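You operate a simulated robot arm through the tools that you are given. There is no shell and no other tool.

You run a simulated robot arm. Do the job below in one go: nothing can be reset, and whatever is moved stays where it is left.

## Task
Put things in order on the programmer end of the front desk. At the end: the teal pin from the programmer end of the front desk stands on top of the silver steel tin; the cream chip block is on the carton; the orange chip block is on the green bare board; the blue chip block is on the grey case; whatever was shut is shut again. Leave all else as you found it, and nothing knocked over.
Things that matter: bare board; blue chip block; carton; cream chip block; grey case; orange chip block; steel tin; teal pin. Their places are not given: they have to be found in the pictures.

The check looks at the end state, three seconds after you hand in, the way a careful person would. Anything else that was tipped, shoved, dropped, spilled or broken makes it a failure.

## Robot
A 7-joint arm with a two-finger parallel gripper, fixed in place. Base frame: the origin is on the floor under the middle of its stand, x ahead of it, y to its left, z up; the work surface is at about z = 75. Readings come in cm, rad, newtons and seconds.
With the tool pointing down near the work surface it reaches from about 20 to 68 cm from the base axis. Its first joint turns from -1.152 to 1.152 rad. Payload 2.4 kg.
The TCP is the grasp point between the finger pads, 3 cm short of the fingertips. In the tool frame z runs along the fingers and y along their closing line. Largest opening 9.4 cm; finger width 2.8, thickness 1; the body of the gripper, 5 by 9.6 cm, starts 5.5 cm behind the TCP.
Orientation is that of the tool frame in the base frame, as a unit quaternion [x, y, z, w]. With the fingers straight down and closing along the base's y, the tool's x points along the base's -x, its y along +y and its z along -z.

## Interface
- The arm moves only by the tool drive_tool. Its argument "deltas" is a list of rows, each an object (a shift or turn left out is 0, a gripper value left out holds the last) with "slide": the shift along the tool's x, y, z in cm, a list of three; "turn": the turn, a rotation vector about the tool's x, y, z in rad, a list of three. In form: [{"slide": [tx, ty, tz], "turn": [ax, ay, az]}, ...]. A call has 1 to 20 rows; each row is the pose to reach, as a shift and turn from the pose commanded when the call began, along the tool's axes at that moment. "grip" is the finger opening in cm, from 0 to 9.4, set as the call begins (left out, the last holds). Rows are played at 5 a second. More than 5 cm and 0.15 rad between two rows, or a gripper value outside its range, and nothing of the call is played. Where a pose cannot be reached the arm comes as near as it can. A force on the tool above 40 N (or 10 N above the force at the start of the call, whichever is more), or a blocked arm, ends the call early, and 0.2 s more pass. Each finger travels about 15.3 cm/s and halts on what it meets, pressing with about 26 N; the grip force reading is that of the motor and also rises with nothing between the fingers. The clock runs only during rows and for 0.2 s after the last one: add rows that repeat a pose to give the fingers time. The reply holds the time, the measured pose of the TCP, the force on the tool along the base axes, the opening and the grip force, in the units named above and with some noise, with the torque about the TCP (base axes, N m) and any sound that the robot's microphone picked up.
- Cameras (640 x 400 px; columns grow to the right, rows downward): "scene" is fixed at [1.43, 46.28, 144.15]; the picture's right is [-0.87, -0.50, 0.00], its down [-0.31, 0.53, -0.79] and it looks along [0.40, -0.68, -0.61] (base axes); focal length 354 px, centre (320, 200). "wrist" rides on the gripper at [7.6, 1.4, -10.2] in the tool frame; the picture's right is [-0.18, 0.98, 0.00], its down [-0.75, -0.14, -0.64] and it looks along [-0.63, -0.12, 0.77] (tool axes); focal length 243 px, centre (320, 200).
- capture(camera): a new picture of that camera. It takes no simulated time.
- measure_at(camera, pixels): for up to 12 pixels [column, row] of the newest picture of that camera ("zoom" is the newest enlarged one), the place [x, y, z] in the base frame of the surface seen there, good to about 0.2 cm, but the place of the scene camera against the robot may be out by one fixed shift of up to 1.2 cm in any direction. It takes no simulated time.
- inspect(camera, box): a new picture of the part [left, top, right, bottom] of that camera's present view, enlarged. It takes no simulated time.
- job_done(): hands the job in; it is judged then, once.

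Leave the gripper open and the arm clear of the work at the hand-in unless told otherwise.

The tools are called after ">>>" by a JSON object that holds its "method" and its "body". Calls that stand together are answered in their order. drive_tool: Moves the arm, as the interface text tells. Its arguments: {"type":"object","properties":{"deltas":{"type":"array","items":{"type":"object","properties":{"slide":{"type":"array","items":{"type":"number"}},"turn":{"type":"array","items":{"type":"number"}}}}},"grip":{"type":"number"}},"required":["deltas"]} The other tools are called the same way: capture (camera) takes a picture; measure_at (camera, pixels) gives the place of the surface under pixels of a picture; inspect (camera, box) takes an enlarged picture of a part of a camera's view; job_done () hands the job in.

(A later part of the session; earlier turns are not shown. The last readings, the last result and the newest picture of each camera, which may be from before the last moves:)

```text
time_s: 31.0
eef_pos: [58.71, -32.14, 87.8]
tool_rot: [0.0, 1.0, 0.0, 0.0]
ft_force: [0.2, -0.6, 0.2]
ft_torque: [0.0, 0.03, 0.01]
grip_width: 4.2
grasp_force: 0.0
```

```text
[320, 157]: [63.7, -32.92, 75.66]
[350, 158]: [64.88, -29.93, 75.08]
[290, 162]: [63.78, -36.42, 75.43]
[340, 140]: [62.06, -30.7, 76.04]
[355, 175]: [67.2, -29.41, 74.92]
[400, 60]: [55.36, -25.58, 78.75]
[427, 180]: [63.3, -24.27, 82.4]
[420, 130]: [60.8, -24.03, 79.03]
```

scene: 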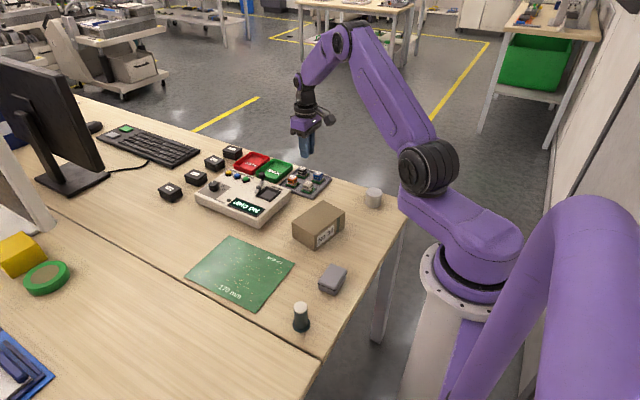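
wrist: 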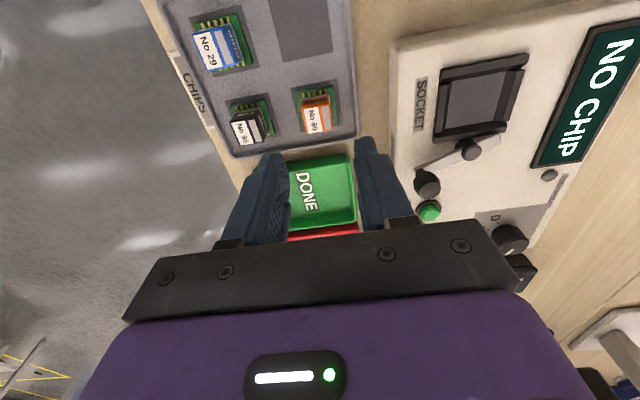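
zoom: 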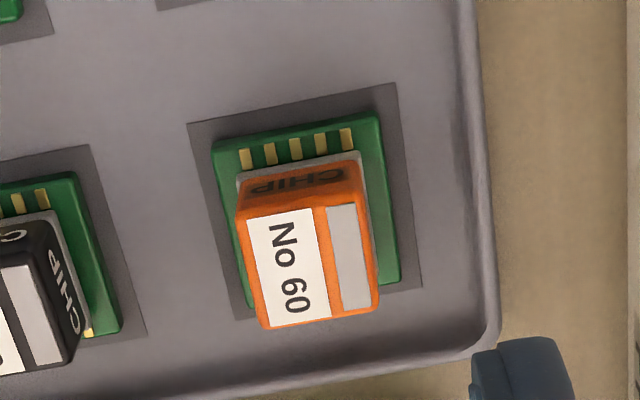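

Orange centre ≈ (58.54,−32.2), right below. I go down 8.65 cm and close, then test lift 0.4 cm.

>>> {"method": "drive_tool", "body": {"deltas": [{"slide": [0, 0, 2]}, {"slide": [0, 0, 4]}, {"slide": [0, 0, 6]}, {"slide": [0, 0, 7.5]}, {"slide": [0, 0, 8.3]}, {"slide": [0, 0, 8.65]}, {"slide": [0, 0, 8.65]}]}}

>>> {"method": "drive_tool", "body": {"deltas": [{"slide": [0, 0, 0]}, {"slide": [0, 0, 0]}, {"slide": [0, 0, 0]}, {"slide": [0, 0, 0]}, {"slide": [0, 0, 0]}], "grip": 0}}

>>> {"method": "drive_tool", "body": {"deltas": [{"slide": [0, 0, -0.1]}, {"slide": [0, 0, -0.2]}, {"slide": [0, 0, -0.3]}, {"slide": [0, 0, -0.5]}, {"slide": [0, 0, -0.7]}, {"slide": [0, 0, -1]}, {"slide": [0, 0, -1.3]}, {"slide": [0, 0, -1.6]}, {"slide": [0, 0, -2]}, {"slide": [0, 0, -2]}]}}

>>> {"method": "capture", "body": {"camera": "wrist"}}

>>> {"method": "inspect", "body": {"camera": "scene", "box": [270, 150, 340, 200]}}

```text
time_s: 32.6
eef_pos: [58.53, -32.24, 79.12]
tool_rot: [0.0, 1.0, 0.0, 0.0]
ft_force: [0.1, -0.1, -0.1]
ft_torque: [0.03, 0.01, 0.02]
grip_width: 4.2
grasp_force: 0.1
```

```text
time_s: 33.8
eef_pos: [58.48, -32.25, 79.2]
tool_rot: [0.0, 1.0, 0.0, 0.0]
ft_force: [-0.2, -0.6, 1.5]
ft_torque: [-0.03, -0.04, 0.03]
grip_width: 2.29
grasp_force: 26.6
```

```text
time_s: 36.0
eef_pos: [58.55, -32.3, 81.22]
tool_rot: [0.0, 1.0, 0.0, 0.0]
ft_force: [-0.5, -1.0, -1.2]
ft_torque: [0.0, 0.0, 0.02]
grip_width: 2.28
grasp_force: 25.9
```

```text
taken
```

wrist: 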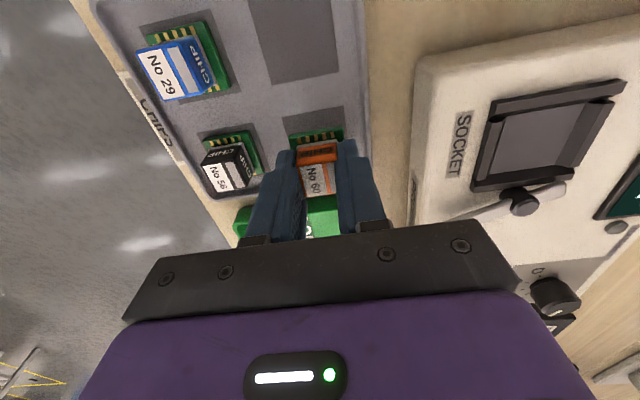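

```text
8.00 times, centred on (305, 175) of scene
```

zoom: 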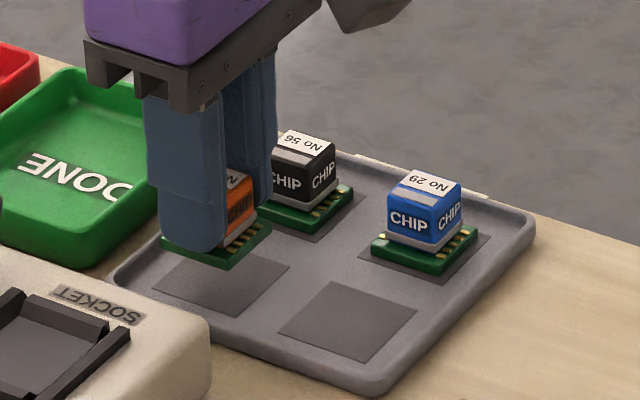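

Orange is held and clear. I lift gently by 10 cm.

>>> {"method": "drive_tool", "body": {"deltas": [{"slide": [0, 0, -0.3]}, {"slide": [0, 0, -0.9]}, {"slide": [0, 0, -1.7]}, {"slide": [0, 0, -2.5]}, {"slide": [0, 0, -3.3]}, {"slide": [0, 0, -4.1]}, {"slide": [0, 0, -4.9]}, {"slide": [0, 0, -5.7]}, {"slide": [0, 0, -6.5]}, {"slide": [0, 0, -7.3]}, {"slide": [0, 0, -8.1]}, {"slide": [0, 0, -8.9]}, {"slide": [0, 0, -9.6]}, {"slide": [0, 0, -10]}, {"slide": [0, 0, -10]}]}}

>>> {"method": "drive_tool", "body": {"deltas": [{"slide": [0.1, 0.4, 0]}, {"slide": [0.3, 1.2, 0]}, {"slide": [0.6, 2.4, 0]}, {"slide": [0.95, 3.8, 0]}, {"slide": [1.3, 5.2, 0]}, {"slide": [1.65, 6.6, 0]}, {"slide": [2, 8, 0]}, {"slide": [2.35, 9.4, 0]}, {"slide": [2.7, 10.8, 0]}, {"slide": [3.05, 12.2, 0]}, {"slide": [3.4, 13.6, 0]}, {"slide": [3.75, 15, 0]}, {"slide": [4.1, 16.4, 0]}, {"slide": [4.45, 17.8, 0]}, {"slide": [4.7, 18.8, 0]}, {"slide": [4.85, 19.4, 0]}, {"slide": [4.85, 19.4, 0]}]}}

>>> {"method": "capture", "body": {"camera": "wrist"}}

```text
time_s: 39.2
eef_pos: [58.56, -32.17, 91.1]
tool_rot: [0.0, 1.0, 0.001, 0.0]
ft_force: [0.3, 0.0, -0.4]
ft_torque: [0.02, -0.01, -0.01]
grip_width: 2.26
grasp_force: 25.7
```

```text
time_s: 42.8
eef_pos: [53.84, -12.77, 91.23]
tool_rot: [0.0, 1.0, -0.001, 0.0]
ft_force: [0.1, 0.0, -0.8]
ft_torque: [0.01, 0.0, -0.01]
grip_width: 2.32
grasp_force: 26.2
```

```text
taken
```

wrist: 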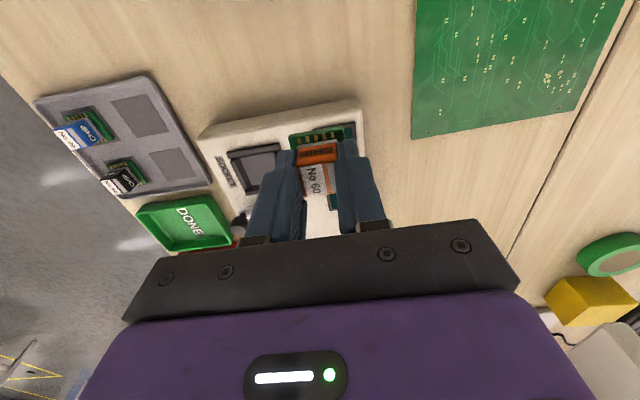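

Still held (2.32 cm, 26 N). I carry on to above the board centre, about (49,5).

>>> {"method": "drive_tool", "body": {"deltas": [{"slide": [0.1, 0.4, 0]}, {"slide": [0.3, 1.2, 0]}, {"slide": [0.6, 2.4, 0]}, {"slide": [0.95, 3.8, 0]}, {"slide": [1.3, 5.2, 0]}, {"slide": [1.65, 6.6, 0]}, {"slide": [2, 8, 0]}, {"slide": [2.35, 9.4, 0]}, {"slide": [2.7, 10.8, 0]}, {"slide": [3.05, 12.2, 0]}, {"slide": [3.4, 13.6, 0]}, {"slide": [3.75, 15, 0]}, {"slide": [4.1, 16.4, 0]}, {"slide": [4.45, 17.4, 0]}, {"slide": [4.8, 17.7, 0]}, {"slide": [4.8, 17.7, 0]}]}}

>>> {"method": "capture", "body": {"camera": "wrist"}}

>>> {"method": "capture", "body": {"camera": "scene"}}

```text
time_s: 46.2
eef_pos: [48.82, 4.86, 91.2]
tool_rot: [0.0, 1.0, 0.0, 0.0]
ft_force: [-0.3, -0.3, -0.3]
ft_torque: [-0.01, 0.02, 0.0]
grip_width: 2.28
grasp_force: 26.3
```

```text
taken
```

wrist: 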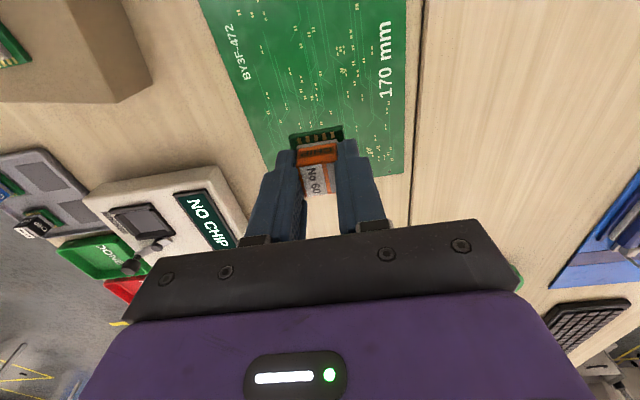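

```text
taken
```

scene: 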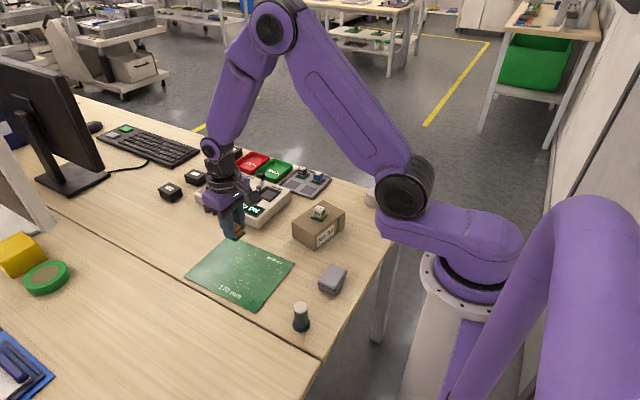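

I lower over the board centre to about 0.4 cm above contact, then in fine steps.

>>> {"method": "drive_tool", "body": {"deltas": [{"slide": [0, 0, 0.5]}, {"slide": [0, 0, 1.5]}, {"slide": [0, 0, 2.5]}, {"slide": [0, 0, 3.5]}, {"slide": [0, 0, 4.5]}, {"slide": [0, 0, 5.5]}, {"slide": [0, 0, 6.5]}, {"slide": [0, 0, 7.5]}, {"slide": [0, 0, 8.5]}, {"slide": [0, 0, 9.5]}, {"slide": [0, 0, 10.5]}, {"slide": [0, 0, 11.2]}, {"slide": [0, 0, 11.5]}, {"slide": [0, 0, 11.5]}]}}

>>> {"method": "drive_tool", "body": {"deltas": [{"slide": [0, 0, 0.08]}, {"slide": [0, 0, 0.16]}, {"slide": [0, 0, 0.24]}, {"slide": [0, 0, 0.24]}]}}

>>> {"method": "drive_tool", "body": {"deltas": [{"slide": [0, 0, 0.06]}, {"slide": [0, 0, 0.12]}, {"slide": [0, 0, 0.12]}]}}

```text
time_s: 49.2
eef_pos: [49.02, 4.9, 79.67]
tool_rot: [0.0, 1.0, 0.0, 0.001]
ft_force: [-0.2, 0.5, -0.2]
ft_torque: [-0.02, 0.03, 0.03]
grip_width: 2.26
grasp_force: 25.7
```

```text
time_s: 50.2
eef_pos: [48.86, 4.91, 79.3]
tool_rot: [0.0, 1.0, 0.001, 0.001]
ft_force: [-0.6, -0.4, 0.5]
ft_torque: [-0.01, 0.0, -0.01]
grip_width: 2.3
grasp_force: 26.3
```

```text
time_s: 51.0
eef_pos: [48.96, 4.97, 79.2]
tool_rot: [0.0, 1.0, 0.0, 0.001]
ft_force: [-0.1, 0.5, 0.0]
ft_torque: [-0.01, -0.01, 0.02]
grip_width: 2.29
grasp_force: 26.3
```

No contact yet at 79.2. I step a little further.

>>> {"method": "drive_tool", "body": {"deltas": [{"slide": [0, 0, 0.05]}, {"slide": [0, 0, 0.08]}, {"slide": [0, 0, 0.08]}]}}

```text
time_s: 51.8
eef_pos: [48.93, 4.88, 79.29]
tool_rot: [0.0, 1.0, 0.0, 0.0]
ft_force: [-0.4, 0.0, -0.4]
ft_torque: [-0.01, 0.04, -0.01]
grip_width: 2.29
grasp_force: 26.2
```

>>> {"method": "drive_tool", "body": {"deltas": [{"slide": [0, 0, 0.05]}, {"slide": [0, 0, 0.08]}, {"slide": [0, 0, 0.08]}]}}

>>> {"method": "inspect", "body": {"camera": "wrist", "box": [250, 90, 390, 210]}}

>>> {"method": "inspect", "body": {"camera": "scene", "box": [190, 200, 300, 290]}}

```text
time_s: 52.6
eef_pos: [48.89, 4.88, 79.18]
tool_rot: [-0.001, 1.0, 0.0, 0.0]
ft_force: [-3.8, 0.3, 14.5]
ft_torque: [0.05, 0.16, 0.02]
grip_width: 2.31
grasp_force: 26.3
```

```text
3.33 times, centred on (320, 150) of wrist
```

zoom: 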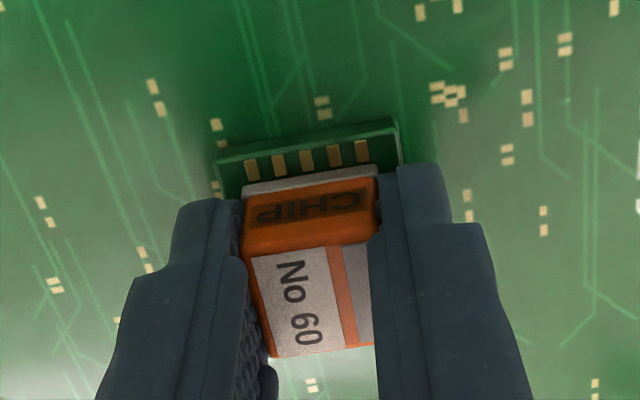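

```text
4.44 times, centred on (245, 245) of scene
```

zoom: 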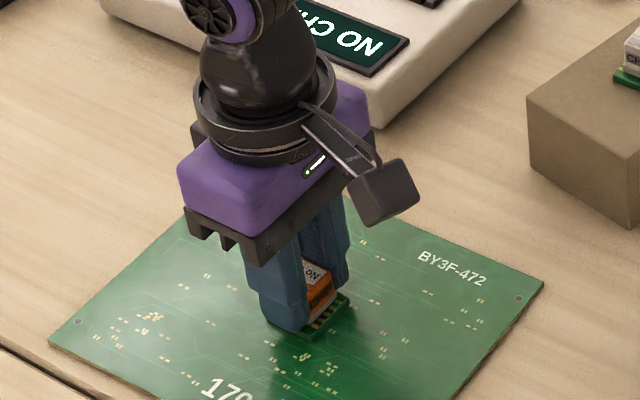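

Contact at 14.5 N on the board. I back off 0.07 cm, open, and rise.

>>> {"method": "drive_tool", "body": {"deltas": [{"slide": [0, 0, -0.07]}, {"slide": [0, 0, -0.07]}]}}

>>> {"method": "drive_tool", "body": {"deltas": [{"slide": [0, 0, 0]}, {"slide": [0, 0, 0]}, {"slide": [0, 0, 0]}], "grip": 4}}

>>> {"method": "drive_tool", "body": {"deltas": [{"slide": [0, 0, -0.5]}, {"slide": [0, 0, -1.5]}, {"slide": [0, 0, -3]}, {"slide": [0, 0, -5]}, {"slide": [0, 0, -7.5]}, {"slide": [0, 0, -10]}, {"slide": [0, 0, -12]}, {"slide": [0, 0, -13]}]}}

>>> {"method": "capture", "body": {"camera": "wrist"}}

>>> {"method": "capture", "body": {"camera": "scene"}}

```text
time_s: 53.2
eef_pos: [48.92, 4.86, 79.23]
tool_rot: [0.0, 1.0, -0.001, 0.0]
ft_force: [0.2, 2.0, 3.5]
ft_torque: [0.02, 0.0, 0.01]
grip_width: 2.31
grasp_force: 25.8
```

```text
time_s: 54.0
eef_pos: [48.93, 4.93, 79.18]
tool_rot: [0.0, 1.0, 0.0, 0.001]
ft_force: [-0.2, 0.1, 0.8]
ft_torque: [-0.04, 0.02, 0.03]
grip_width: 4.01
grasp_force: 0.0
```

```text
time_s: 55.8
eef_pos: [48.79, 4.82, 92.27]
tool_rot: [0.0, 1.0, 0.0, 0.0]
ft_force: [0.3, -0.2, 0.0]
ft_torque: [-0.01, -0.01, 0.0]
grip_width: 3.99
grasp_force: 0.1
```

```text
taken
```

wrist: 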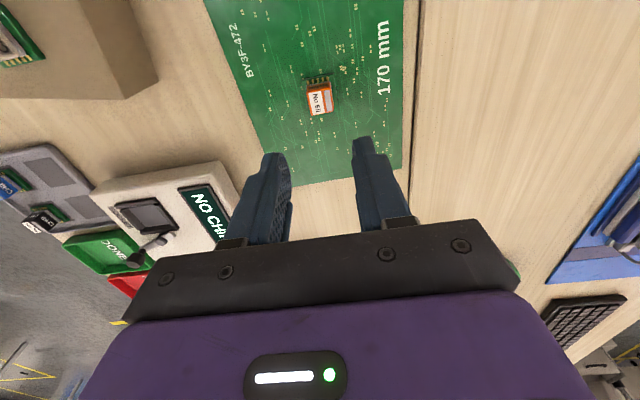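

```text
taken
```

scene: 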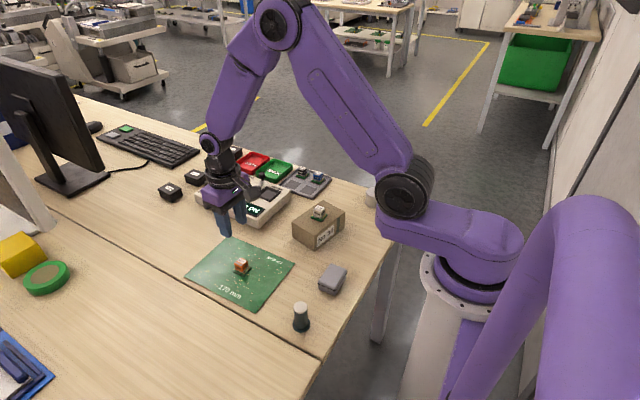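

Orange stands on the board. Next the blue chip at about (52.4,−38.4): I travel at z≈92 and then lower to ≈88 above it.

>>> {"method": "drive_tool", "body": {"deltas": [{"slide": [-0.3, -3, 0]}, {"slide": [-0.5, -6, 0]}, {"slide": [-0.8, -9, 0]}, {"slide": [-1, -12, 0]}, {"slide": [-1.2, -15, 0]}, {"slide": [-1.4, -18, 0]}, {"slide": [-1.6, -21, 0]}, {"slide": [-1.8, -24, 0]}, {"slide": [-2, -27, 0]}, {"slide": [-2.3, -30, 0]}, {"slide": [-2.6, -33, 0]}, {"slide": [-2.9, -36, 0]}, {"slide": [-3.2, -39, 0]}, {"slide": [-3.5, -42, 0]}, {"slide": [-3.5, -43.3, 1]}, {"slide": [-3.5, -43.3, 3]}, {"slide": [-3.5, -43.3, 5]}, {"slide": [-3.5, -43.3, 5]}], "grip": 4.2}}

>>> {"method": "capture", "body": {"camera": "wrist"}}

>>> {"method": "inspect", "body": {"camera": "wrist", "box": [270, 60, 370, 150]}}

```text
time_s: 59.6
eef_pos: [52.39, -38.54, 87.27]
tool_rot: [-0.001, 1.0, 0.001, 0.0]
ft_force: [-0.1, -0.6, 1.0]
ft_torque: [-0.01, 0.01, 0.01]
grip_width: 4.22
grasp_force: 0.0
```

```text
taken
```

wrist: 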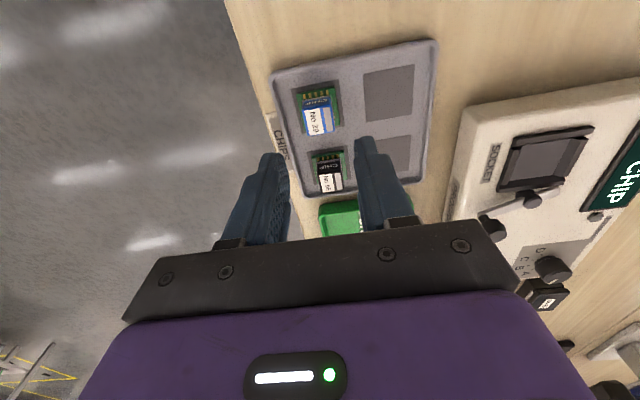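

```text
4.44 times, centred on (320, 105) of wrist
```

zoom: 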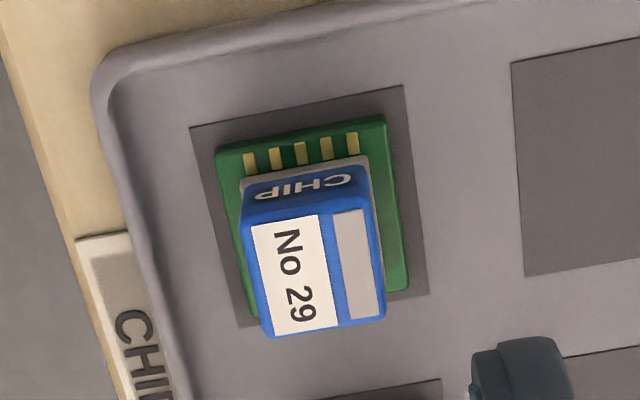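

>>> {"method": "measure_at", "body": {"camera": "zoom", "pixels": [[248, 224], [366, 202], [380, 312], [272, 332], [310, 270], [225, 155], [380, 122], [402, 285], [300, 148], [130, 120], [160, 260]]}}

```text
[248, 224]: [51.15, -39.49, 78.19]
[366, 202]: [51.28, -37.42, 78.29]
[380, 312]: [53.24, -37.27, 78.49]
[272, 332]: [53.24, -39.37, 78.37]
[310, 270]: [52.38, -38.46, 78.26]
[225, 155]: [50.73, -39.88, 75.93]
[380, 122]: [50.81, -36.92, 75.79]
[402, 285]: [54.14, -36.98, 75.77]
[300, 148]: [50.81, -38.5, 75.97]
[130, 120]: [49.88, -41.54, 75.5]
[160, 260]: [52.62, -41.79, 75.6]
```

Blue centre ≈ (52.3,−38.4), right under the TCP. Down 8.1 cm, close and test-lift slowly.

>>> {"method": "drive_tool", "body": {"deltas": [{"slide": [0, 0.05, 2]}, {"slide": [0, 0.05, 4]}, {"slide": [0, 0.05, 6]}, {"slide": [0, 0.05, 7.2]}, {"slide": [0, 0.05, 7.8]}, {"slide": [0, 0.05, 8.07]}, {"slide": [0, 0.05, 8.07]}]}}

>>> {"method": "drive_tool", "body": {"deltas": [{"slide": [0, 0, 0]}, {"slide": [0, 0, 0]}, {"slide": [0, 0, 0]}, {"slide": [0, 0, 0]}, {"slide": [0, 0, 0]}], "grip": 0}}

>>> {"method": "drive_tool", "body": {"deltas": [{"slide": [0, 0, -0.1]}, {"slide": [0, 0, -0.2]}, {"slide": [0, 0, -0.3]}, {"slide": [0, 0, -0.5]}, {"slide": [0, 0, -0.7]}, {"slide": [0, 0, -1]}, {"slide": [0, 0, -1.3]}, {"slide": [0, 0, -1.6]}, {"slide": [0, 0, -2]}, {"slide": [0, 0, -2]}]}}

>>> {"method": "inspect", "body": {"camera": "scene", "box": [270, 150, 340, 200]}}

```text
time_s: 61.2
eef_pos: [52.3, -38.31, 79.23]
tool_rot: [0.0, 1.0, -0.001, -0.001]
ft_force: [-0.1, -0.7, -0.2]
ft_torque: [0.04, 0.01, 0.01]
grip_width: 4.23
grasp_force: 0.0
```

```text
time_s: 62.4
eef_pos: [52.33, -38.47, 79.32]
tool_rot: [0.0, 1.0, -0.001, 0.0]
ft_force: [-0.2, 0.0, 0.9]
ft_torque: [0.03, -0.01, 0.01]
grip_width: 2.29
grasp_force: 26.5
```

```text
time_s: 64.6
eef_pos: [52.42, -38.23, 81.08]
tool_rot: [0.0, 1.0, 0.0, 0.0]
ft_force: [-0.1, 0.0, -0.2]
ft_torque: [-0.01, 0.01, 0.02]
grip_width: 2.31
grasp_force: 25.9
```

```text
8.00 times, centred on (305, 175) of scene
```

zoom: 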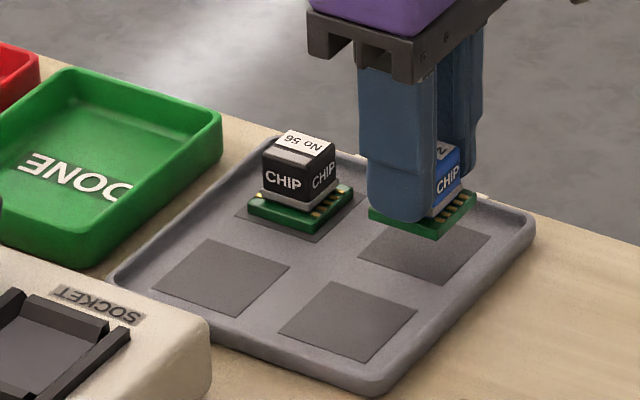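

Blue is held. I lift it to z≈95 gently.

>>> {"method": "drive_tool", "body": {"deltas": [{"slide": [0, 0, -0.3]}, {"slide": [0, 0, -0.9]}, {"slide": [0, 0, -1.7]}, {"slide": [0, 0, -2.6]}, {"slide": [0, 0, -3.5]}, {"slide": [0, 0, -4.4]}, {"slide": [0, 0, -5.3]}, {"slide": [0, 0, -6.2]}, {"slide": [0, 0, -7.1]}, {"slide": [0, 0, -8]}, {"slide": [0, 0, -8.9]}, {"slide": [0, 0, -9.8]}, {"slide": [0, 0, -10.7]}, {"slide": [0, 0, -11.6]}, {"slide": [0, 0, -12.5]}, {"slide": [0, 0, -13.4]}, {"slide": [0, 0, -13.8]}, {"slide": [0, 0, -13.8]}]}}

>>> {"method": "drive_tool", "body": {"deltas": [{"slide": [0.2, 0.3, 0]}, {"slide": [0.7, 1, 0]}, {"slide": [1.5, 2.1, 0]}, {"slide": [2.3, 3.2, 0]}, {"slide": [3.1, 4.3, 0]}, {"slide": [3.9, 5.4, 0]}, {"slide": [4.7, 6.5, 0]}, {"slide": [5.5, 7.6, 0]}, {"slide": [6.3, 8.7, 0]}, {"slide": [7.1, 9.8, 0]}, {"slide": [7.9, 10.9, 0]}, {"slide": [8.7, 12, 0]}, {"slide": [9.5, 13.1, 0]}, {"slide": [10.3, 14.2, 0]}, {"slide": [11.1, 15.3, 0]}, {"slide": [11.9, 16.4, 0]}, {"slide": [12.7, 17.5, 0]}, {"slide": [13.3, 18.3, 0]}, {"slide": [13.5, 18.6, 0]}, {"slide": [13.5, 18.6, 0]}]}}

>>> {"method": "capture", "body": {"camera": "wrist"}}

```text
time_s: 68.4
eef_pos: [52.31, -38.27, 95.0]
tool_rot: [0.001, 1.0, 0.0, 0.0]
ft_force: [0.1, -0.1, 0.1]
ft_torque: [-0.01, 0.03, 0.01]
grip_width: 2.29
grasp_force: 26.1
```

```text
time_s: 72.6
eef_pos: [38.85, -19.75, 94.91]
tool_rot: [0.0, 1.0, 0.0, 0.0]
ft_force: [-0.4, -0.2, -0.2]
ft_torque: [-0.01, 0.02, -0.02]
grip_width: 2.28
grasp_force: 26.3
```

```text
taken
```

wrist: 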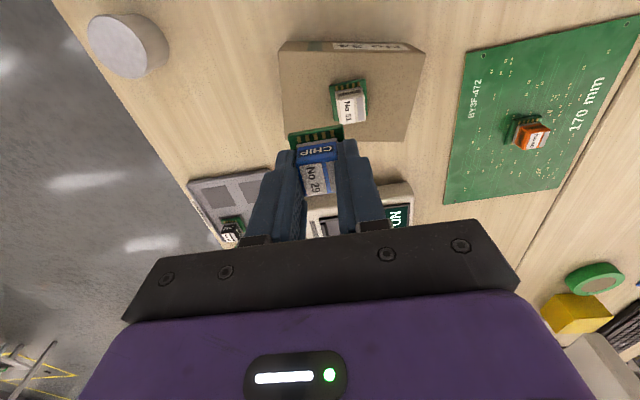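

Still held. I continue to above the grey case, near (27,−3.3).

>>> {"method": "drive_tool", "body": {"deltas": [{"slide": [0.2, 0.3, 0]}, {"slide": [0.7, 1, 0]}, {"slide": [1.5, 2.1, 0]}, {"slide": [2.3, 3.2, 0]}, {"slide": [3.1, 4.3, 0]}, {"slide": [3.9, 5.4, 0]}, {"slide": [4.7, 6.5, 0]}, {"slide": [5.5, 7.6, 0]}, {"slide": [6.3, 8.7, 0]}, {"slide": [7.1, 9.8, 0]}, {"slide": [7.9, 10.9, 0]}, {"slide": [8.7, 12, 0]}, {"slide": [9.5, 13.1, 0]}, {"slide": [10.3, 14.2, 0]}, {"slide": [11, 15.3, 0]}, {"slide": [11.6, 16.1, 0]}, {"slide": [11.8, 16.4, 0]}, {"slide": [11.8, 16.4, 0]}]}}

>>> {"method": "capture", "body": {"camera": "wrist"}}

>>> {"method": "inspect", "body": {"camera": "wrist", "box": [240, 20, 440, 160]}}

```text
time_s: 76.4
eef_pos: [27.17, -3.4, 95.02]
tool_rot: [0.001, 1.0, 0.0, 0.001]
ft_force: [1.1, -0.1, -0.6]
ft_torque: [0.0, -0.02, -0.01]
grip_width: 2.29
grasp_force: 26.3
```

```text
taken
```

wrist: 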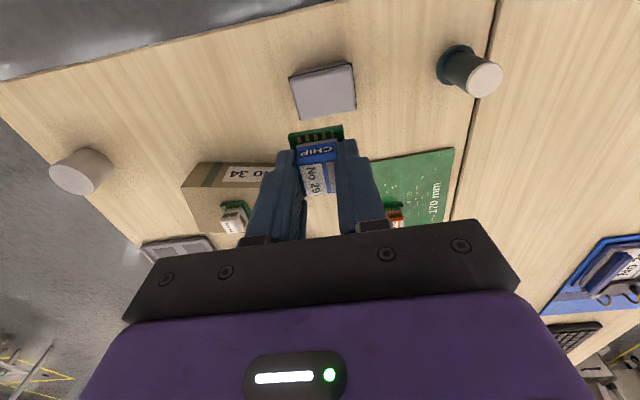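

```text
2.86 times, centred on (340, 90) of wrist
```

zoom: 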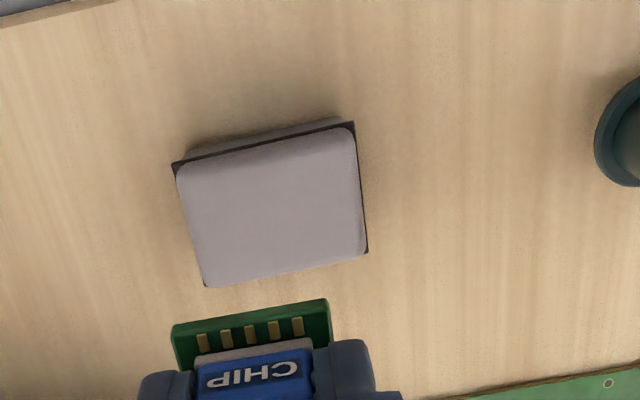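

I measure the case top corners in this zoom: (182,172), (350,132), (362,250), (207,282), and centre, plus the pin in the full wrist view.

>>> {"method": "measure_at", "body": {"camera": "zoom", "pixels": [[188, 176], [348, 140], [358, 244], [212, 278], [275, 208], [300, 170], [250, 240], [340, 200], [205, 220]]}}

>>> {"method": "measure_at", "body": {"camera": "wrist", "pixels": [[486, 80], [477, 66], [497, 92], [455, 60], [442, 62], [455, 50], [470, 72], [480, 95]]}}

>>> {"method": "inspect", "body": {"camera": "wrist", "box": [420, 30, 520, 110]}}

```text
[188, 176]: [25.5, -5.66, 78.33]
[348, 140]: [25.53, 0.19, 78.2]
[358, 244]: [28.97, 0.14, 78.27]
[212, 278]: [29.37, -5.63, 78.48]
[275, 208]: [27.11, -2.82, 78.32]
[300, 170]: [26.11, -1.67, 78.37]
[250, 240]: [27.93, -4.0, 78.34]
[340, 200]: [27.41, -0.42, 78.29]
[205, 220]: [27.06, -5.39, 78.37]
```

```text
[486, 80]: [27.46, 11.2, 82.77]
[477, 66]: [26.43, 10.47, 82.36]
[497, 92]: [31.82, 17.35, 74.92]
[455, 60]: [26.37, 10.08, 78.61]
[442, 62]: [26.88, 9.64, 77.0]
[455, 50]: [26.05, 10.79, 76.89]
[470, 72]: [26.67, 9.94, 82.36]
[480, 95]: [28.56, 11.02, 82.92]
```

```text
5.00 times, centred on (470, 70) of wrist
```

zoom: 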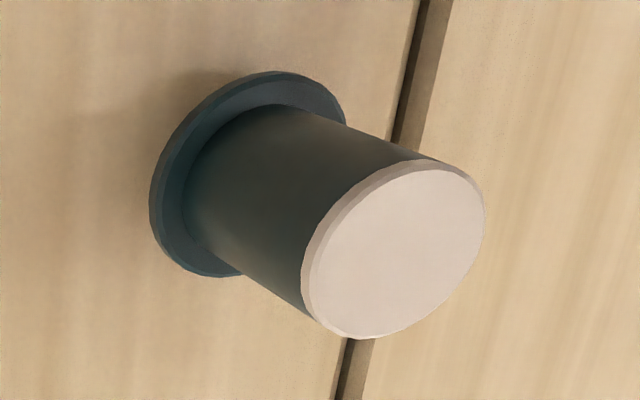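

Case top is z≈78.35, centre (27.3,−2.75), about 4 × 6 cm. I centre the chip over it and lower to 0.4 cm above contact.

>>> {"method": "drive_tool", "body": {"deltas": [{"slide": [-0.2, 0.63, 0.5]}, {"slide": [-0.2, 0.63, 1.5]}, {"slide": [-0.2, 0.63, 2.5]}, {"slide": [-0.2, 0.63, 3.5]}, {"slide": [-0.2, 0.63, 4.5]}, {"slide": [-0.2, 0.63, 5.5]}, {"slide": [-0.2, 0.63, 6.5]}, {"slide": [-0.2, 0.63, 7.5]}, {"slide": [-0.2, 0.63, 8.5]}, {"slide": [-0.2, 0.63, 9.5]}, {"slide": [-0.2, 0.63, 10.5]}, {"slide": [-0.2, 0.63, 11.3]}, {"slide": [-0.2, 0.63, 11.3]}]}}

>>> {"method": "capture", "body": {"camera": "wrist"}}

>>> {"method": "inspect", "body": {"camera": "scene", "box": [290, 230, 390, 310]}}

```text
time_s: 79.2
eef_pos: [27.24, -2.67, 83.6]
tool_rot: [0.0, 1.0, 0.0, 0.0]
ft_force: [-0.7, 0.6, 0.1]
ft_torque: [0.02, -0.01, 0.02]
grip_width: 2.28
grasp_force: 26.5
```

```text
taken
```

wrist: 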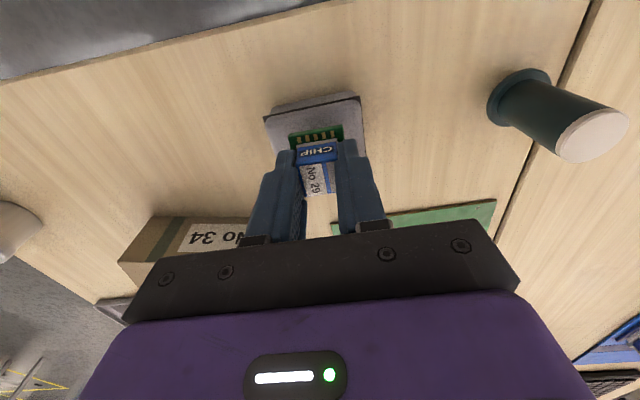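

```text
5.00 times, centred on (340, 270) of scene
```

zoom: 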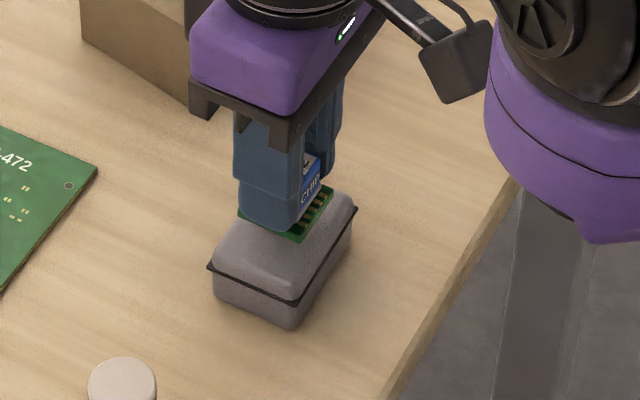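

The chip hovers above the case lid. I check the case corners again before the final lowering.

>>> {"method": "inspect", "body": {"camera": "wrist", "box": [250, 80, 390, 200]}}

```text
3.33 times, centred on (320, 140) of wrist
```

zoom: 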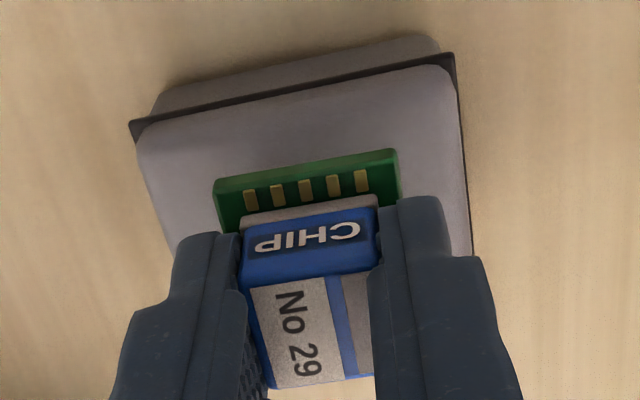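

>>> {"method": "measure_at", "body": {"camera": "zoom", "pixels": [[150, 140], [440, 82], [300, 110], [160, 200], [452, 180], [225, 188], [390, 160], [310, 175], [300, 145], [200, 160]]}}

```text
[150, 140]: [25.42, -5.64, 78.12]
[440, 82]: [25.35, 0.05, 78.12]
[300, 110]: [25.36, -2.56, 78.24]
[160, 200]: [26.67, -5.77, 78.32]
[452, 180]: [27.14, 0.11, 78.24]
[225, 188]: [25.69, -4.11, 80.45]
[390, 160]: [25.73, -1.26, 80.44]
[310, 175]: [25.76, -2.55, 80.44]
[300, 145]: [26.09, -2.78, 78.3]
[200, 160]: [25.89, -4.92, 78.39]
```

Well centred (base 25.65–28.9 on lid 25.3–29.3). PCB top at 80.44, so about 1.4 cm to go. Lower 1.1, then fine steps.

>>> {"method": "drive_tool", "body": {"deltas": [{"slide": [0, 0, 0.4]}, {"slide": [0, 0, 0.8]}, {"slide": [0, 0, 1.1]}, {"slide": [0, 0, 1.1]}]}}

>>> {"method": "drive_tool", "body": {"deltas": [{"slide": [0, 0, 0.08]}, {"slide": [0, 0, 0.16]}, {"slide": [0, 0, 0.16]}]}}

>>> {"method": "drive_tool", "body": {"deltas": [{"slide": [0, 0, 0.06]}, {"slide": [0, 0, 0.1]}, {"slide": [0, 0, 0.1]}]}}

```text
time_s: 80.2
eef_pos: [27.15, -2.9, 82.58]
tool_rot: [0.0, 1.0, 0.0, -0.001]
ft_force: [-0.9, -0.3, -0.4]
ft_torque: [0.01, 0.02, 0.01]
grip_width: 2.31
grasp_force: 25.8
```

```text
time_s: 81.0
eef_pos: [27.27, -2.78, 82.42]
tool_rot: [0.0, 1.0, 0.0, 0.001]
ft_force: [-0.1, 0.1, -0.4]
ft_torque: [0.0, 0.04, 0.0]
grip_width: 2.28
grasp_force: 25.9
```

```text
time_s: 81.8
eef_pos: [27.33, -2.7, 82.35]
tool_rot: [0.0, 1.0, 0.0, 0.0]
ft_force: [-0.3, -0.4, -0.2]
ft_torque: [0.0, 0.02, 0.01]
grip_width: 2.28
grasp_force: 26.5
```

No contact yet. Two more small steps.

>>> {"method": "drive_tool", "body": {"deltas": [{"slide": [0, 0, 0.06]}, {"slide": [0, 0, 0.08]}, {"slide": [0, 0, 0.08]}]}}

>>> {"method": "drive_tool", "body": {"deltas": [{"slide": [0, 0, 0.05]}, {"slide": [0, 0, 0.06]}, {"slide": [0, 0, 0.06]}]}}

```text
time_s: 82.6
eef_pos: [27.37, -2.73, 82.27]
tool_rot: [0.0, 1.0, 0.001, 0.0]
ft_force: [0.1, 0.8, -0.5]
ft_torque: [0.0, -0.01, 0.02]
grip_width: 2.26
grasp_force: 26.0
```

```text
time_s: 83.4
eef_pos: [27.31, -2.78, 82.25]
tool_rot: [0.0, 1.0, 0.001, 0.001]
ft_force: [-0.3, 0.6, 2.2]
ft_torque: [0.05, 0.0, -0.04]
grip_width: 2.31
grasp_force: 25.9
```

Light contact: +2.2 N. That's enough; I open to 4 cm and rise.

>>> {"method": "drive_tool", "body": {"deltas": [{"slide": [0, 0, 0]}, {"slide": [0, 0, 0]}, {"slide": [0, 0, 0]}], "grip": 4}}

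>>> {"method": "drive_tool", "body": {"deltas": [{"slide": [0, 0, -0.5]}, {"slide": [0, 0, -1.5]}, {"slide": [0, 0, -3]}, {"slide": [0, 0, -5]}, {"slide": [0, 0, -7.5]}, {"slide": [0, 0, -10]}, {"slide": [0, 0, -12]}, {"slide": [0, 0, -13]}]}}

>>> {"method": "capture", "body": {"camera": "wrist"}}

>>> {"method": "capture", "body": {"camera": "scene"}}

>>> {"method": "inspect", "body": {"camera": "scene", "box": [260, 230, 380, 340]}}

```text
time_s: 84.2
eef_pos: [27.38, -2.71, 82.17]
tool_rot: [0.0, 1.0, -0.001, 0.0]
ft_force: [0.6, 0.5, 0.3]
ft_torque: [0.01, -0.01, 0.02]
grip_width: 3.99
grasp_force: 0.0
```

```text
time_s: 86.0
eef_pos: [27.25, -2.68, 95.07]
tool_rot: [0.001, 1.0, 0.0, 0.0]
ft_force: [0.8, 0.9, 0.7]
ft_torque: [0.0, -0.01, 0.0]
grip_width: 4.02
grasp_force: 0.0
```

```text
taken
```

wrist: 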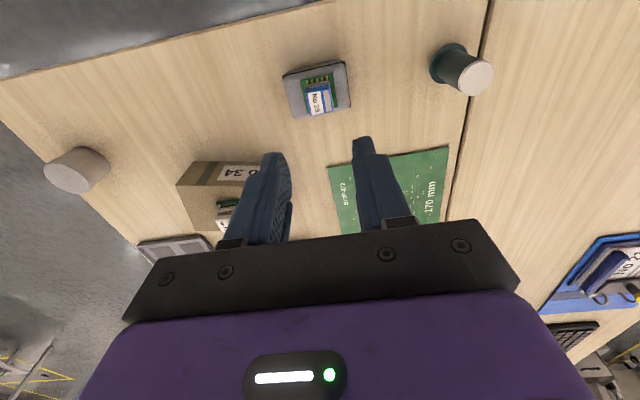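

```text
taken
```

scene: 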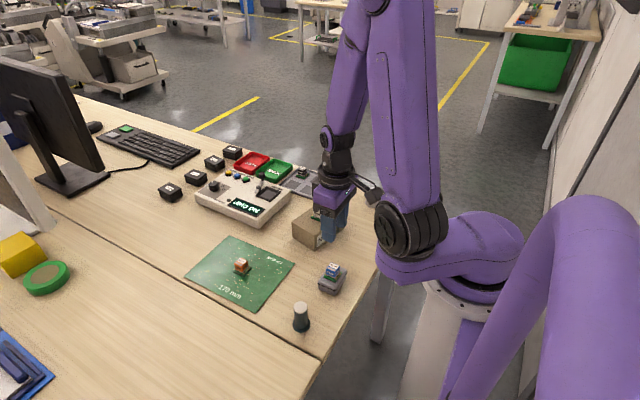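

```text
3.64 times, centred on (320, 285) of scene
```

zoom: 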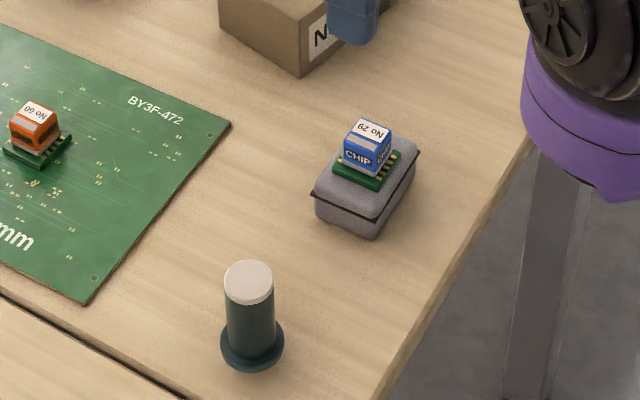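

Blue chip stands on the case lid. Now the pin: I move above it, near (27.2,11), opening 5 cm, and look.

>>> {"method": "drive_tool", "body": {"deltas": [{"slide": [0, 2.5, 0]}, {"slide": [0, 5, 0]}, {"slide": [0, 7.5, 0]}, {"slide": [0, 10, 0]}, {"slide": [0, 12.5, 0]}, {"slide": [0, 13.7, 0]}, {"slide": [0, 13.7, 0]}], "grip": 5}}

>>> {"method": "capture", "body": {"camera": "wrist"}}

>>> {"method": "inspect", "body": {"camera": "wrist", "box": [260, 40, 380, 150]}}

```text
time_s: 87.6
eef_pos: [27.19, 11.02, 95.12]
tool_rot: [0.0, 1.0, 0.0, 0.0]
ft_force: [-1.1, 0.1, -0.5]
ft_torque: [0.05, -0.01, 0.01]
grip_width: 4.97
grasp_force: 0.1
```

```text
taken
```

wrist: 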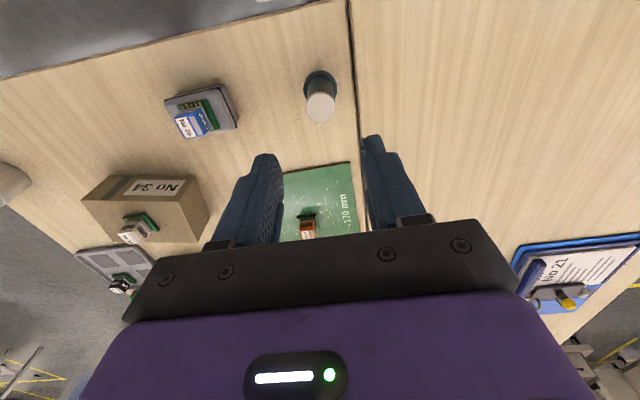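

```text
3.64 times, centred on (320, 95) of wrist
```

zoom: 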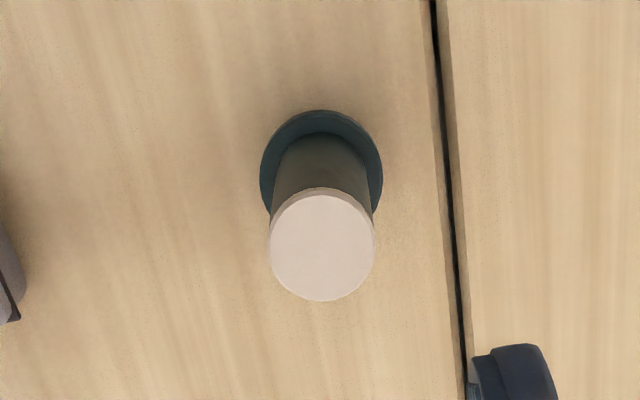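

>>> {"method": "measure_at", "body": {"camera": "zoom", "pixels": [[322, 247], [276, 247], [368, 247], [322, 202], [322, 292], [320, 120], [268, 170], [376, 170], [322, 180], [322, 150], [320, 128], [390, 180]]}}

```text
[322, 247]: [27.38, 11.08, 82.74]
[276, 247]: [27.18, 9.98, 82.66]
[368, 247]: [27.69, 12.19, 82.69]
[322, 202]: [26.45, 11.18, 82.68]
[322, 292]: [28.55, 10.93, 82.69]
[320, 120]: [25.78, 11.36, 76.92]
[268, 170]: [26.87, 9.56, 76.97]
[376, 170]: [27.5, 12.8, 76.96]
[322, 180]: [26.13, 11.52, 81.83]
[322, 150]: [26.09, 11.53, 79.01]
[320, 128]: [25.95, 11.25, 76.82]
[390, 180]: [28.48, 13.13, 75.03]
```

The pin's top is at z≈82.7, centre (27.45,11.05), flange top at 76.9, dia. ~3.5. I zoom to see the flange's underside.

>>> {"method": "inspect", "body": {"camera": "scene", "box": [280, 295, 320, 340]}}

>>> {"method": "inspect", "body": {"camera": "wrist", "box": [295, 60, 345, 130]}}

```text
8.89 times, centred on (300, 318) of scene
```

zoom: 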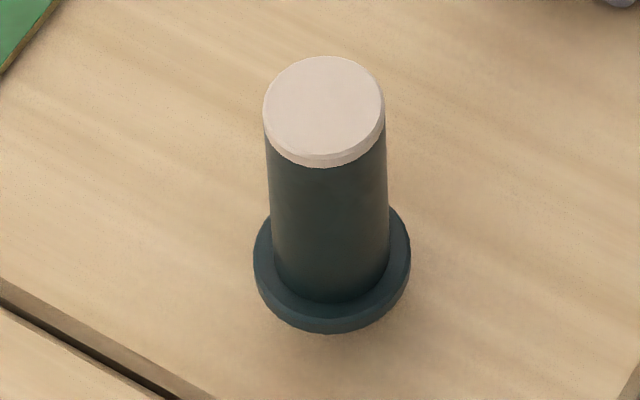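

```text
5.71 times, centred on (320, 95) of wrist
```

zoom: 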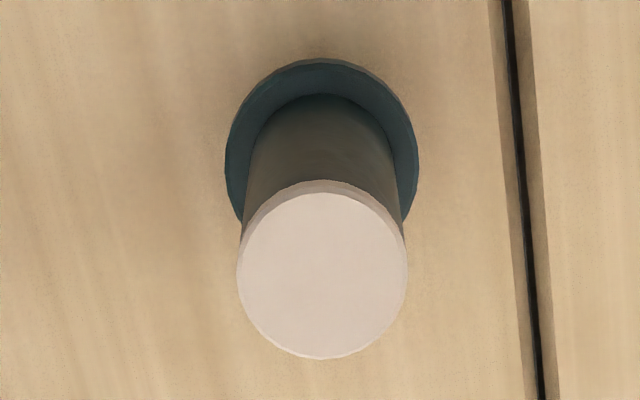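

I measure in the scene zoom the flange top, its lower edge and the table near it.

>>> {"method": "inspect", "body": {"camera": "scene", "box": [285, 310, 317, 337]}}

>>> {"method": "measure_at", "body": {"camera": "zoom", "pixels": [[330, 265], [330, 285], [330, 300], [330, 310], [330, 320], [330, 330], [330, 340], [200, 250], [460, 250], [170, 200], [490, 200], [330, 360]]}}

```text
14.81 times, centred on (301, 324) of scene
```

zoom: 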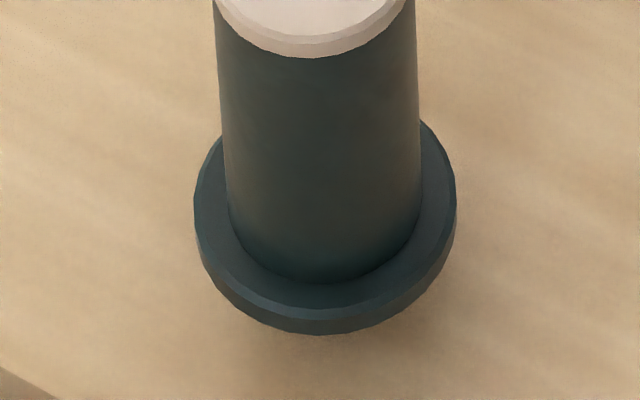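

```text
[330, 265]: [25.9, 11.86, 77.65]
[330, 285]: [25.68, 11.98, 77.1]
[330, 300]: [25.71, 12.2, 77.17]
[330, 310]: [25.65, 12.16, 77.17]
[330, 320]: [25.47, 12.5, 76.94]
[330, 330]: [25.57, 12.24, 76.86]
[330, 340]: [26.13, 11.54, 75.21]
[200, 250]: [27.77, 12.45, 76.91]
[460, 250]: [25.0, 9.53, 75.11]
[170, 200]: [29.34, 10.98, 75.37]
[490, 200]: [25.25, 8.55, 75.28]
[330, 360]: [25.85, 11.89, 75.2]
```

The flange floats about 1.3 cm over the desk, so the pin seems to rest on (or be seated by) a thinner stub below it. I'll grip the body above the flange: go down with the TCP to z≈80.4 (tips at 77.4).

>>> {"method": "drive_tool", "body": {"deltas": [{"slide": [-0.12, 0.07, 2]}, {"slide": [-0.12, 0.07, 4]}, {"slide": [-0.12, 0.07, 6]}, {"slide": [-0.12, 0.07, 8]}, {"slide": [-0.12, 0.07, 8]}]}}

>>> {"method": "capture", "body": {"camera": "wrist"}}

>>> {"method": "inspect", "body": {"camera": "wrist", "box": [250, 80, 390, 200]}}

```text
time_s: 88.8
eef_pos: [27.47, 11.16, 87.27]
tool_rot: [0.0, 1.0, 0.0, -0.001]
ft_force: [0.8, -0.8, 0.6]
ft_torque: [0.0, 0.04, 0.04]
grip_width: 5.0
grasp_force: 0.1
```

```text
taken
```

wrist: 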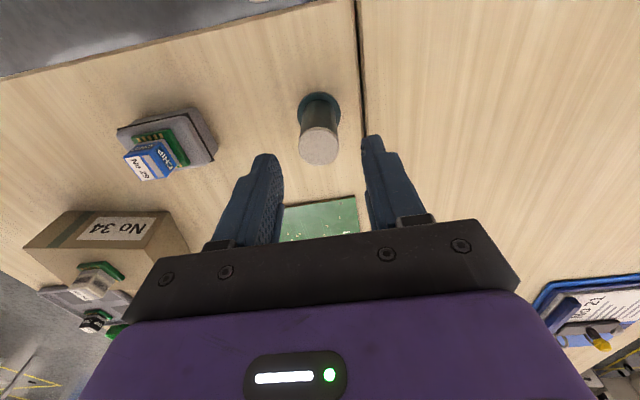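

```text
3.33 times, centred on (320, 140) of wrist
```

zoom: 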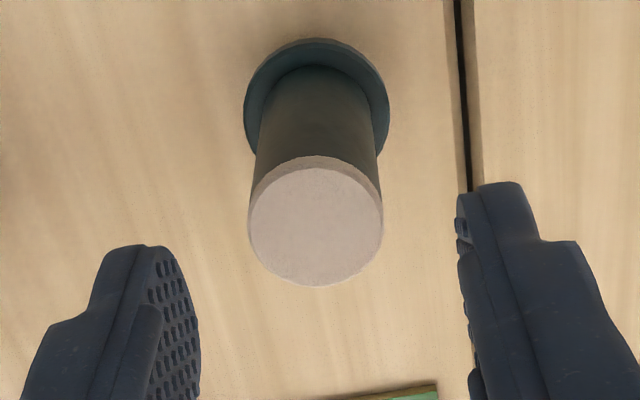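

>>> {"method": "measure_at", "body": {"camera": "zoom", "pixels": [[315, 228], [254, 228], [376, 228], [315, 178], [315, 280], [318, 46], [252, 105], [384, 105], [315, 62], [400, 120], [316, 120], [230, 60]]}}

```text
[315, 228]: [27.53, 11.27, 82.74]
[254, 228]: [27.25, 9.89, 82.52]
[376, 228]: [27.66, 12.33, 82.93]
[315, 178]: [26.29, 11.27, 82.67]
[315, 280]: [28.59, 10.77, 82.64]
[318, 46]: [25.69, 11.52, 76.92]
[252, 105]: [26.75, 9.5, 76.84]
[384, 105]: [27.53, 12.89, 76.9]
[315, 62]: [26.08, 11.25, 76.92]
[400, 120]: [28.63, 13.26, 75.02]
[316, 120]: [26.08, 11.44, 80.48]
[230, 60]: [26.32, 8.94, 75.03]
```

Pin centre (27.45,11.1), well between the fingers. I lower 6.8 cm and close.

>>> {"method": "drive_tool", "body": {"deltas": [{"slide": [0, 0, 1.5]}, {"slide": [0, 0, 3]}, {"slide": [0, 0, 4.5]}, {"slide": [0, 0, 5.8]}, {"slide": [0, 0, 6.5]}, {"slide": [0, 0, 6.8]}, {"slide": [0, 0, 6.8]}]}}

>>> {"method": "capture", "body": {"camera": "wrist"}}

>>> {"method": "inspect", "body": {"camera": "scene", "box": [260, 270, 350, 350]}}

```text
time_s: 90.4
eef_pos: [27.53, 11.01, 80.42]
tool_rot: [0.0, 1.0, 0.0, 0.0]
ft_force: [-0.3, 0.6, -0.5]
ft_torque: [0.04, 0.0, 0.01]
grip_width: 4.99
grasp_force: 0.1
```

```text
taken
```

wrist: 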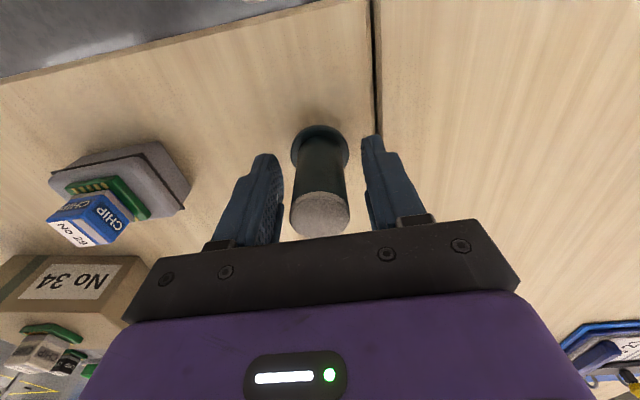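

```text
5.00 times, centred on (305, 310) of scene
```

zoom: 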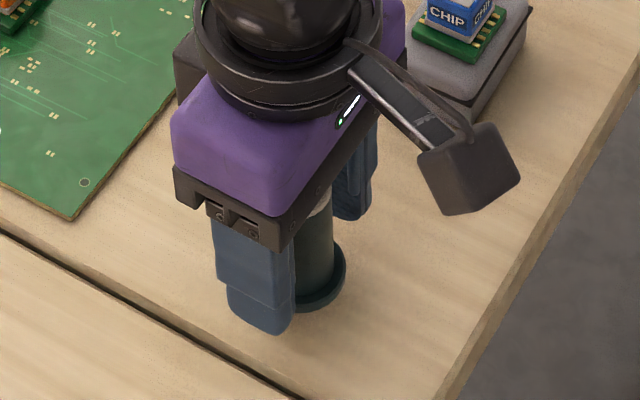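

The pin is between the fingers. I close to 2.8 first, then fully.

>>> {"method": "drive_tool", "body": {"deltas": [{"slide": [0, 0, 0]}, {"slide": [0, 0, 0]}, {"slide": [0, 0, 0]}], "grip": 2.8}}

>>> {"method": "drive_tool", "body": {"deltas": [{"slide": [0, 0, 0]}, {"slide": [0, 0, 0]}, {"slide": [0, 0, 0]}, {"slide": [0, 0, 0]}], "grip": 0}}

>>> {"method": "drive_tool", "body": {"deltas": [{"slide": [0, 0, -0.1]}, {"slide": [0, 0, -0.2]}, {"slide": [0, 0, -0.3]}, {"slide": [0, 0, -0.3]}]}}

>>> {"method": "capture", "body": {"camera": "wrist"}}

```text
time_s: 91.2
eef_pos: [27.41, 11.04, 80.44]
tool_rot: [0.0, 1.0, 0.0, 0.0]
ft_force: [-1.3, 0.7, 0.3]
ft_torque: [0.0, -0.01, 0.01]
grip_width: 2.8
grasp_force: 0.4
```

```text
time_s: 92.2
eef_pos: [27.52, 11.13, 80.37]
tool_rot: [0.0, 1.0, 0.0, 0.0]
ft_force: [0.2, 0.9, 1.1]
ft_torque: [0.02, -0.01, 0.03]
grip_width: 2.74
grasp_force: 25.8
```

```text
time_s: 93.2
eef_pos: [27.4, 10.98, 80.63]
tool_rot: [0.0, 1.0, 0.0, -0.001]
ft_force: [0.4, 0.4, -2.1]
ft_torque: [-0.01, -0.02, -0.02]
grip_width: 2.75
grasp_force: 25.3
```

```text
taken
```

wrist: 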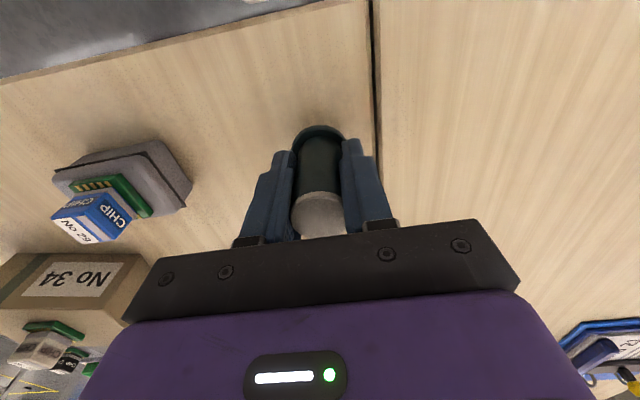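

Gripped at 2.75 cm; only −2 N of load after 0.3 cm — that's its weight. I keep lifting gently.

>>> {"method": "drive_tool", "body": {"deltas": [{"slide": [0, 0, -0.3]}, {"slide": [0, 0, -0.7]}, {"slide": [0, 0, -1.2]}, {"slide": [0, 0, -1.7]}, {"slide": [0, 0, -2.3]}, {"slide": [0, 0, -3]}, {"slide": [0, 0, -3.7]}, {"slide": [0, 0, -4]}, {"slide": [0, 0, -4]}]}}

>>> {"method": "capture", "body": {"camera": "wrist"}}

>>> {"method": "inspect", "body": {"camera": "scene", "box": [260, 260, 350, 350]}}

```text
time_s: 95.2
eef_pos: [27.41, 11.08, 84.83]
tool_rot: [0.001, 1.0, 0.0, 0.0]
ft_force: [0.6, 0.3, -0.5]
ft_torque: [0.01, 0.01, -0.01]
grip_width: 2.76
grasp_force: 26.2
```

```text
taken
```

wrist: 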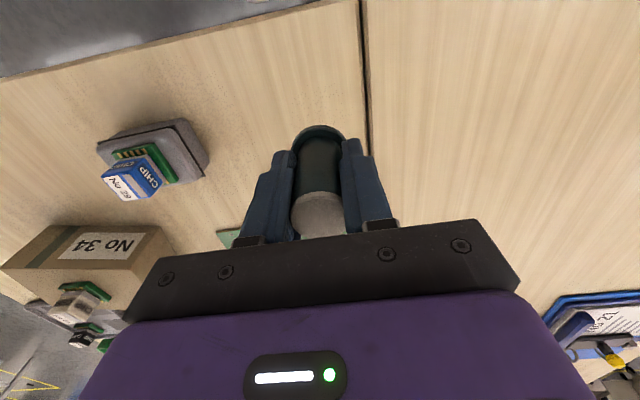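

```text
4.44 times, centred on (305, 305) of scene
```

zoom: 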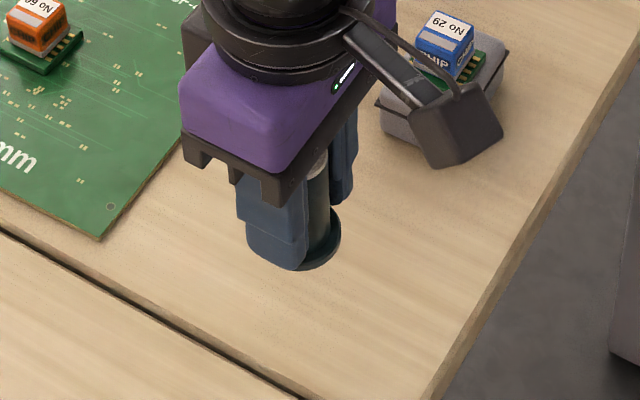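

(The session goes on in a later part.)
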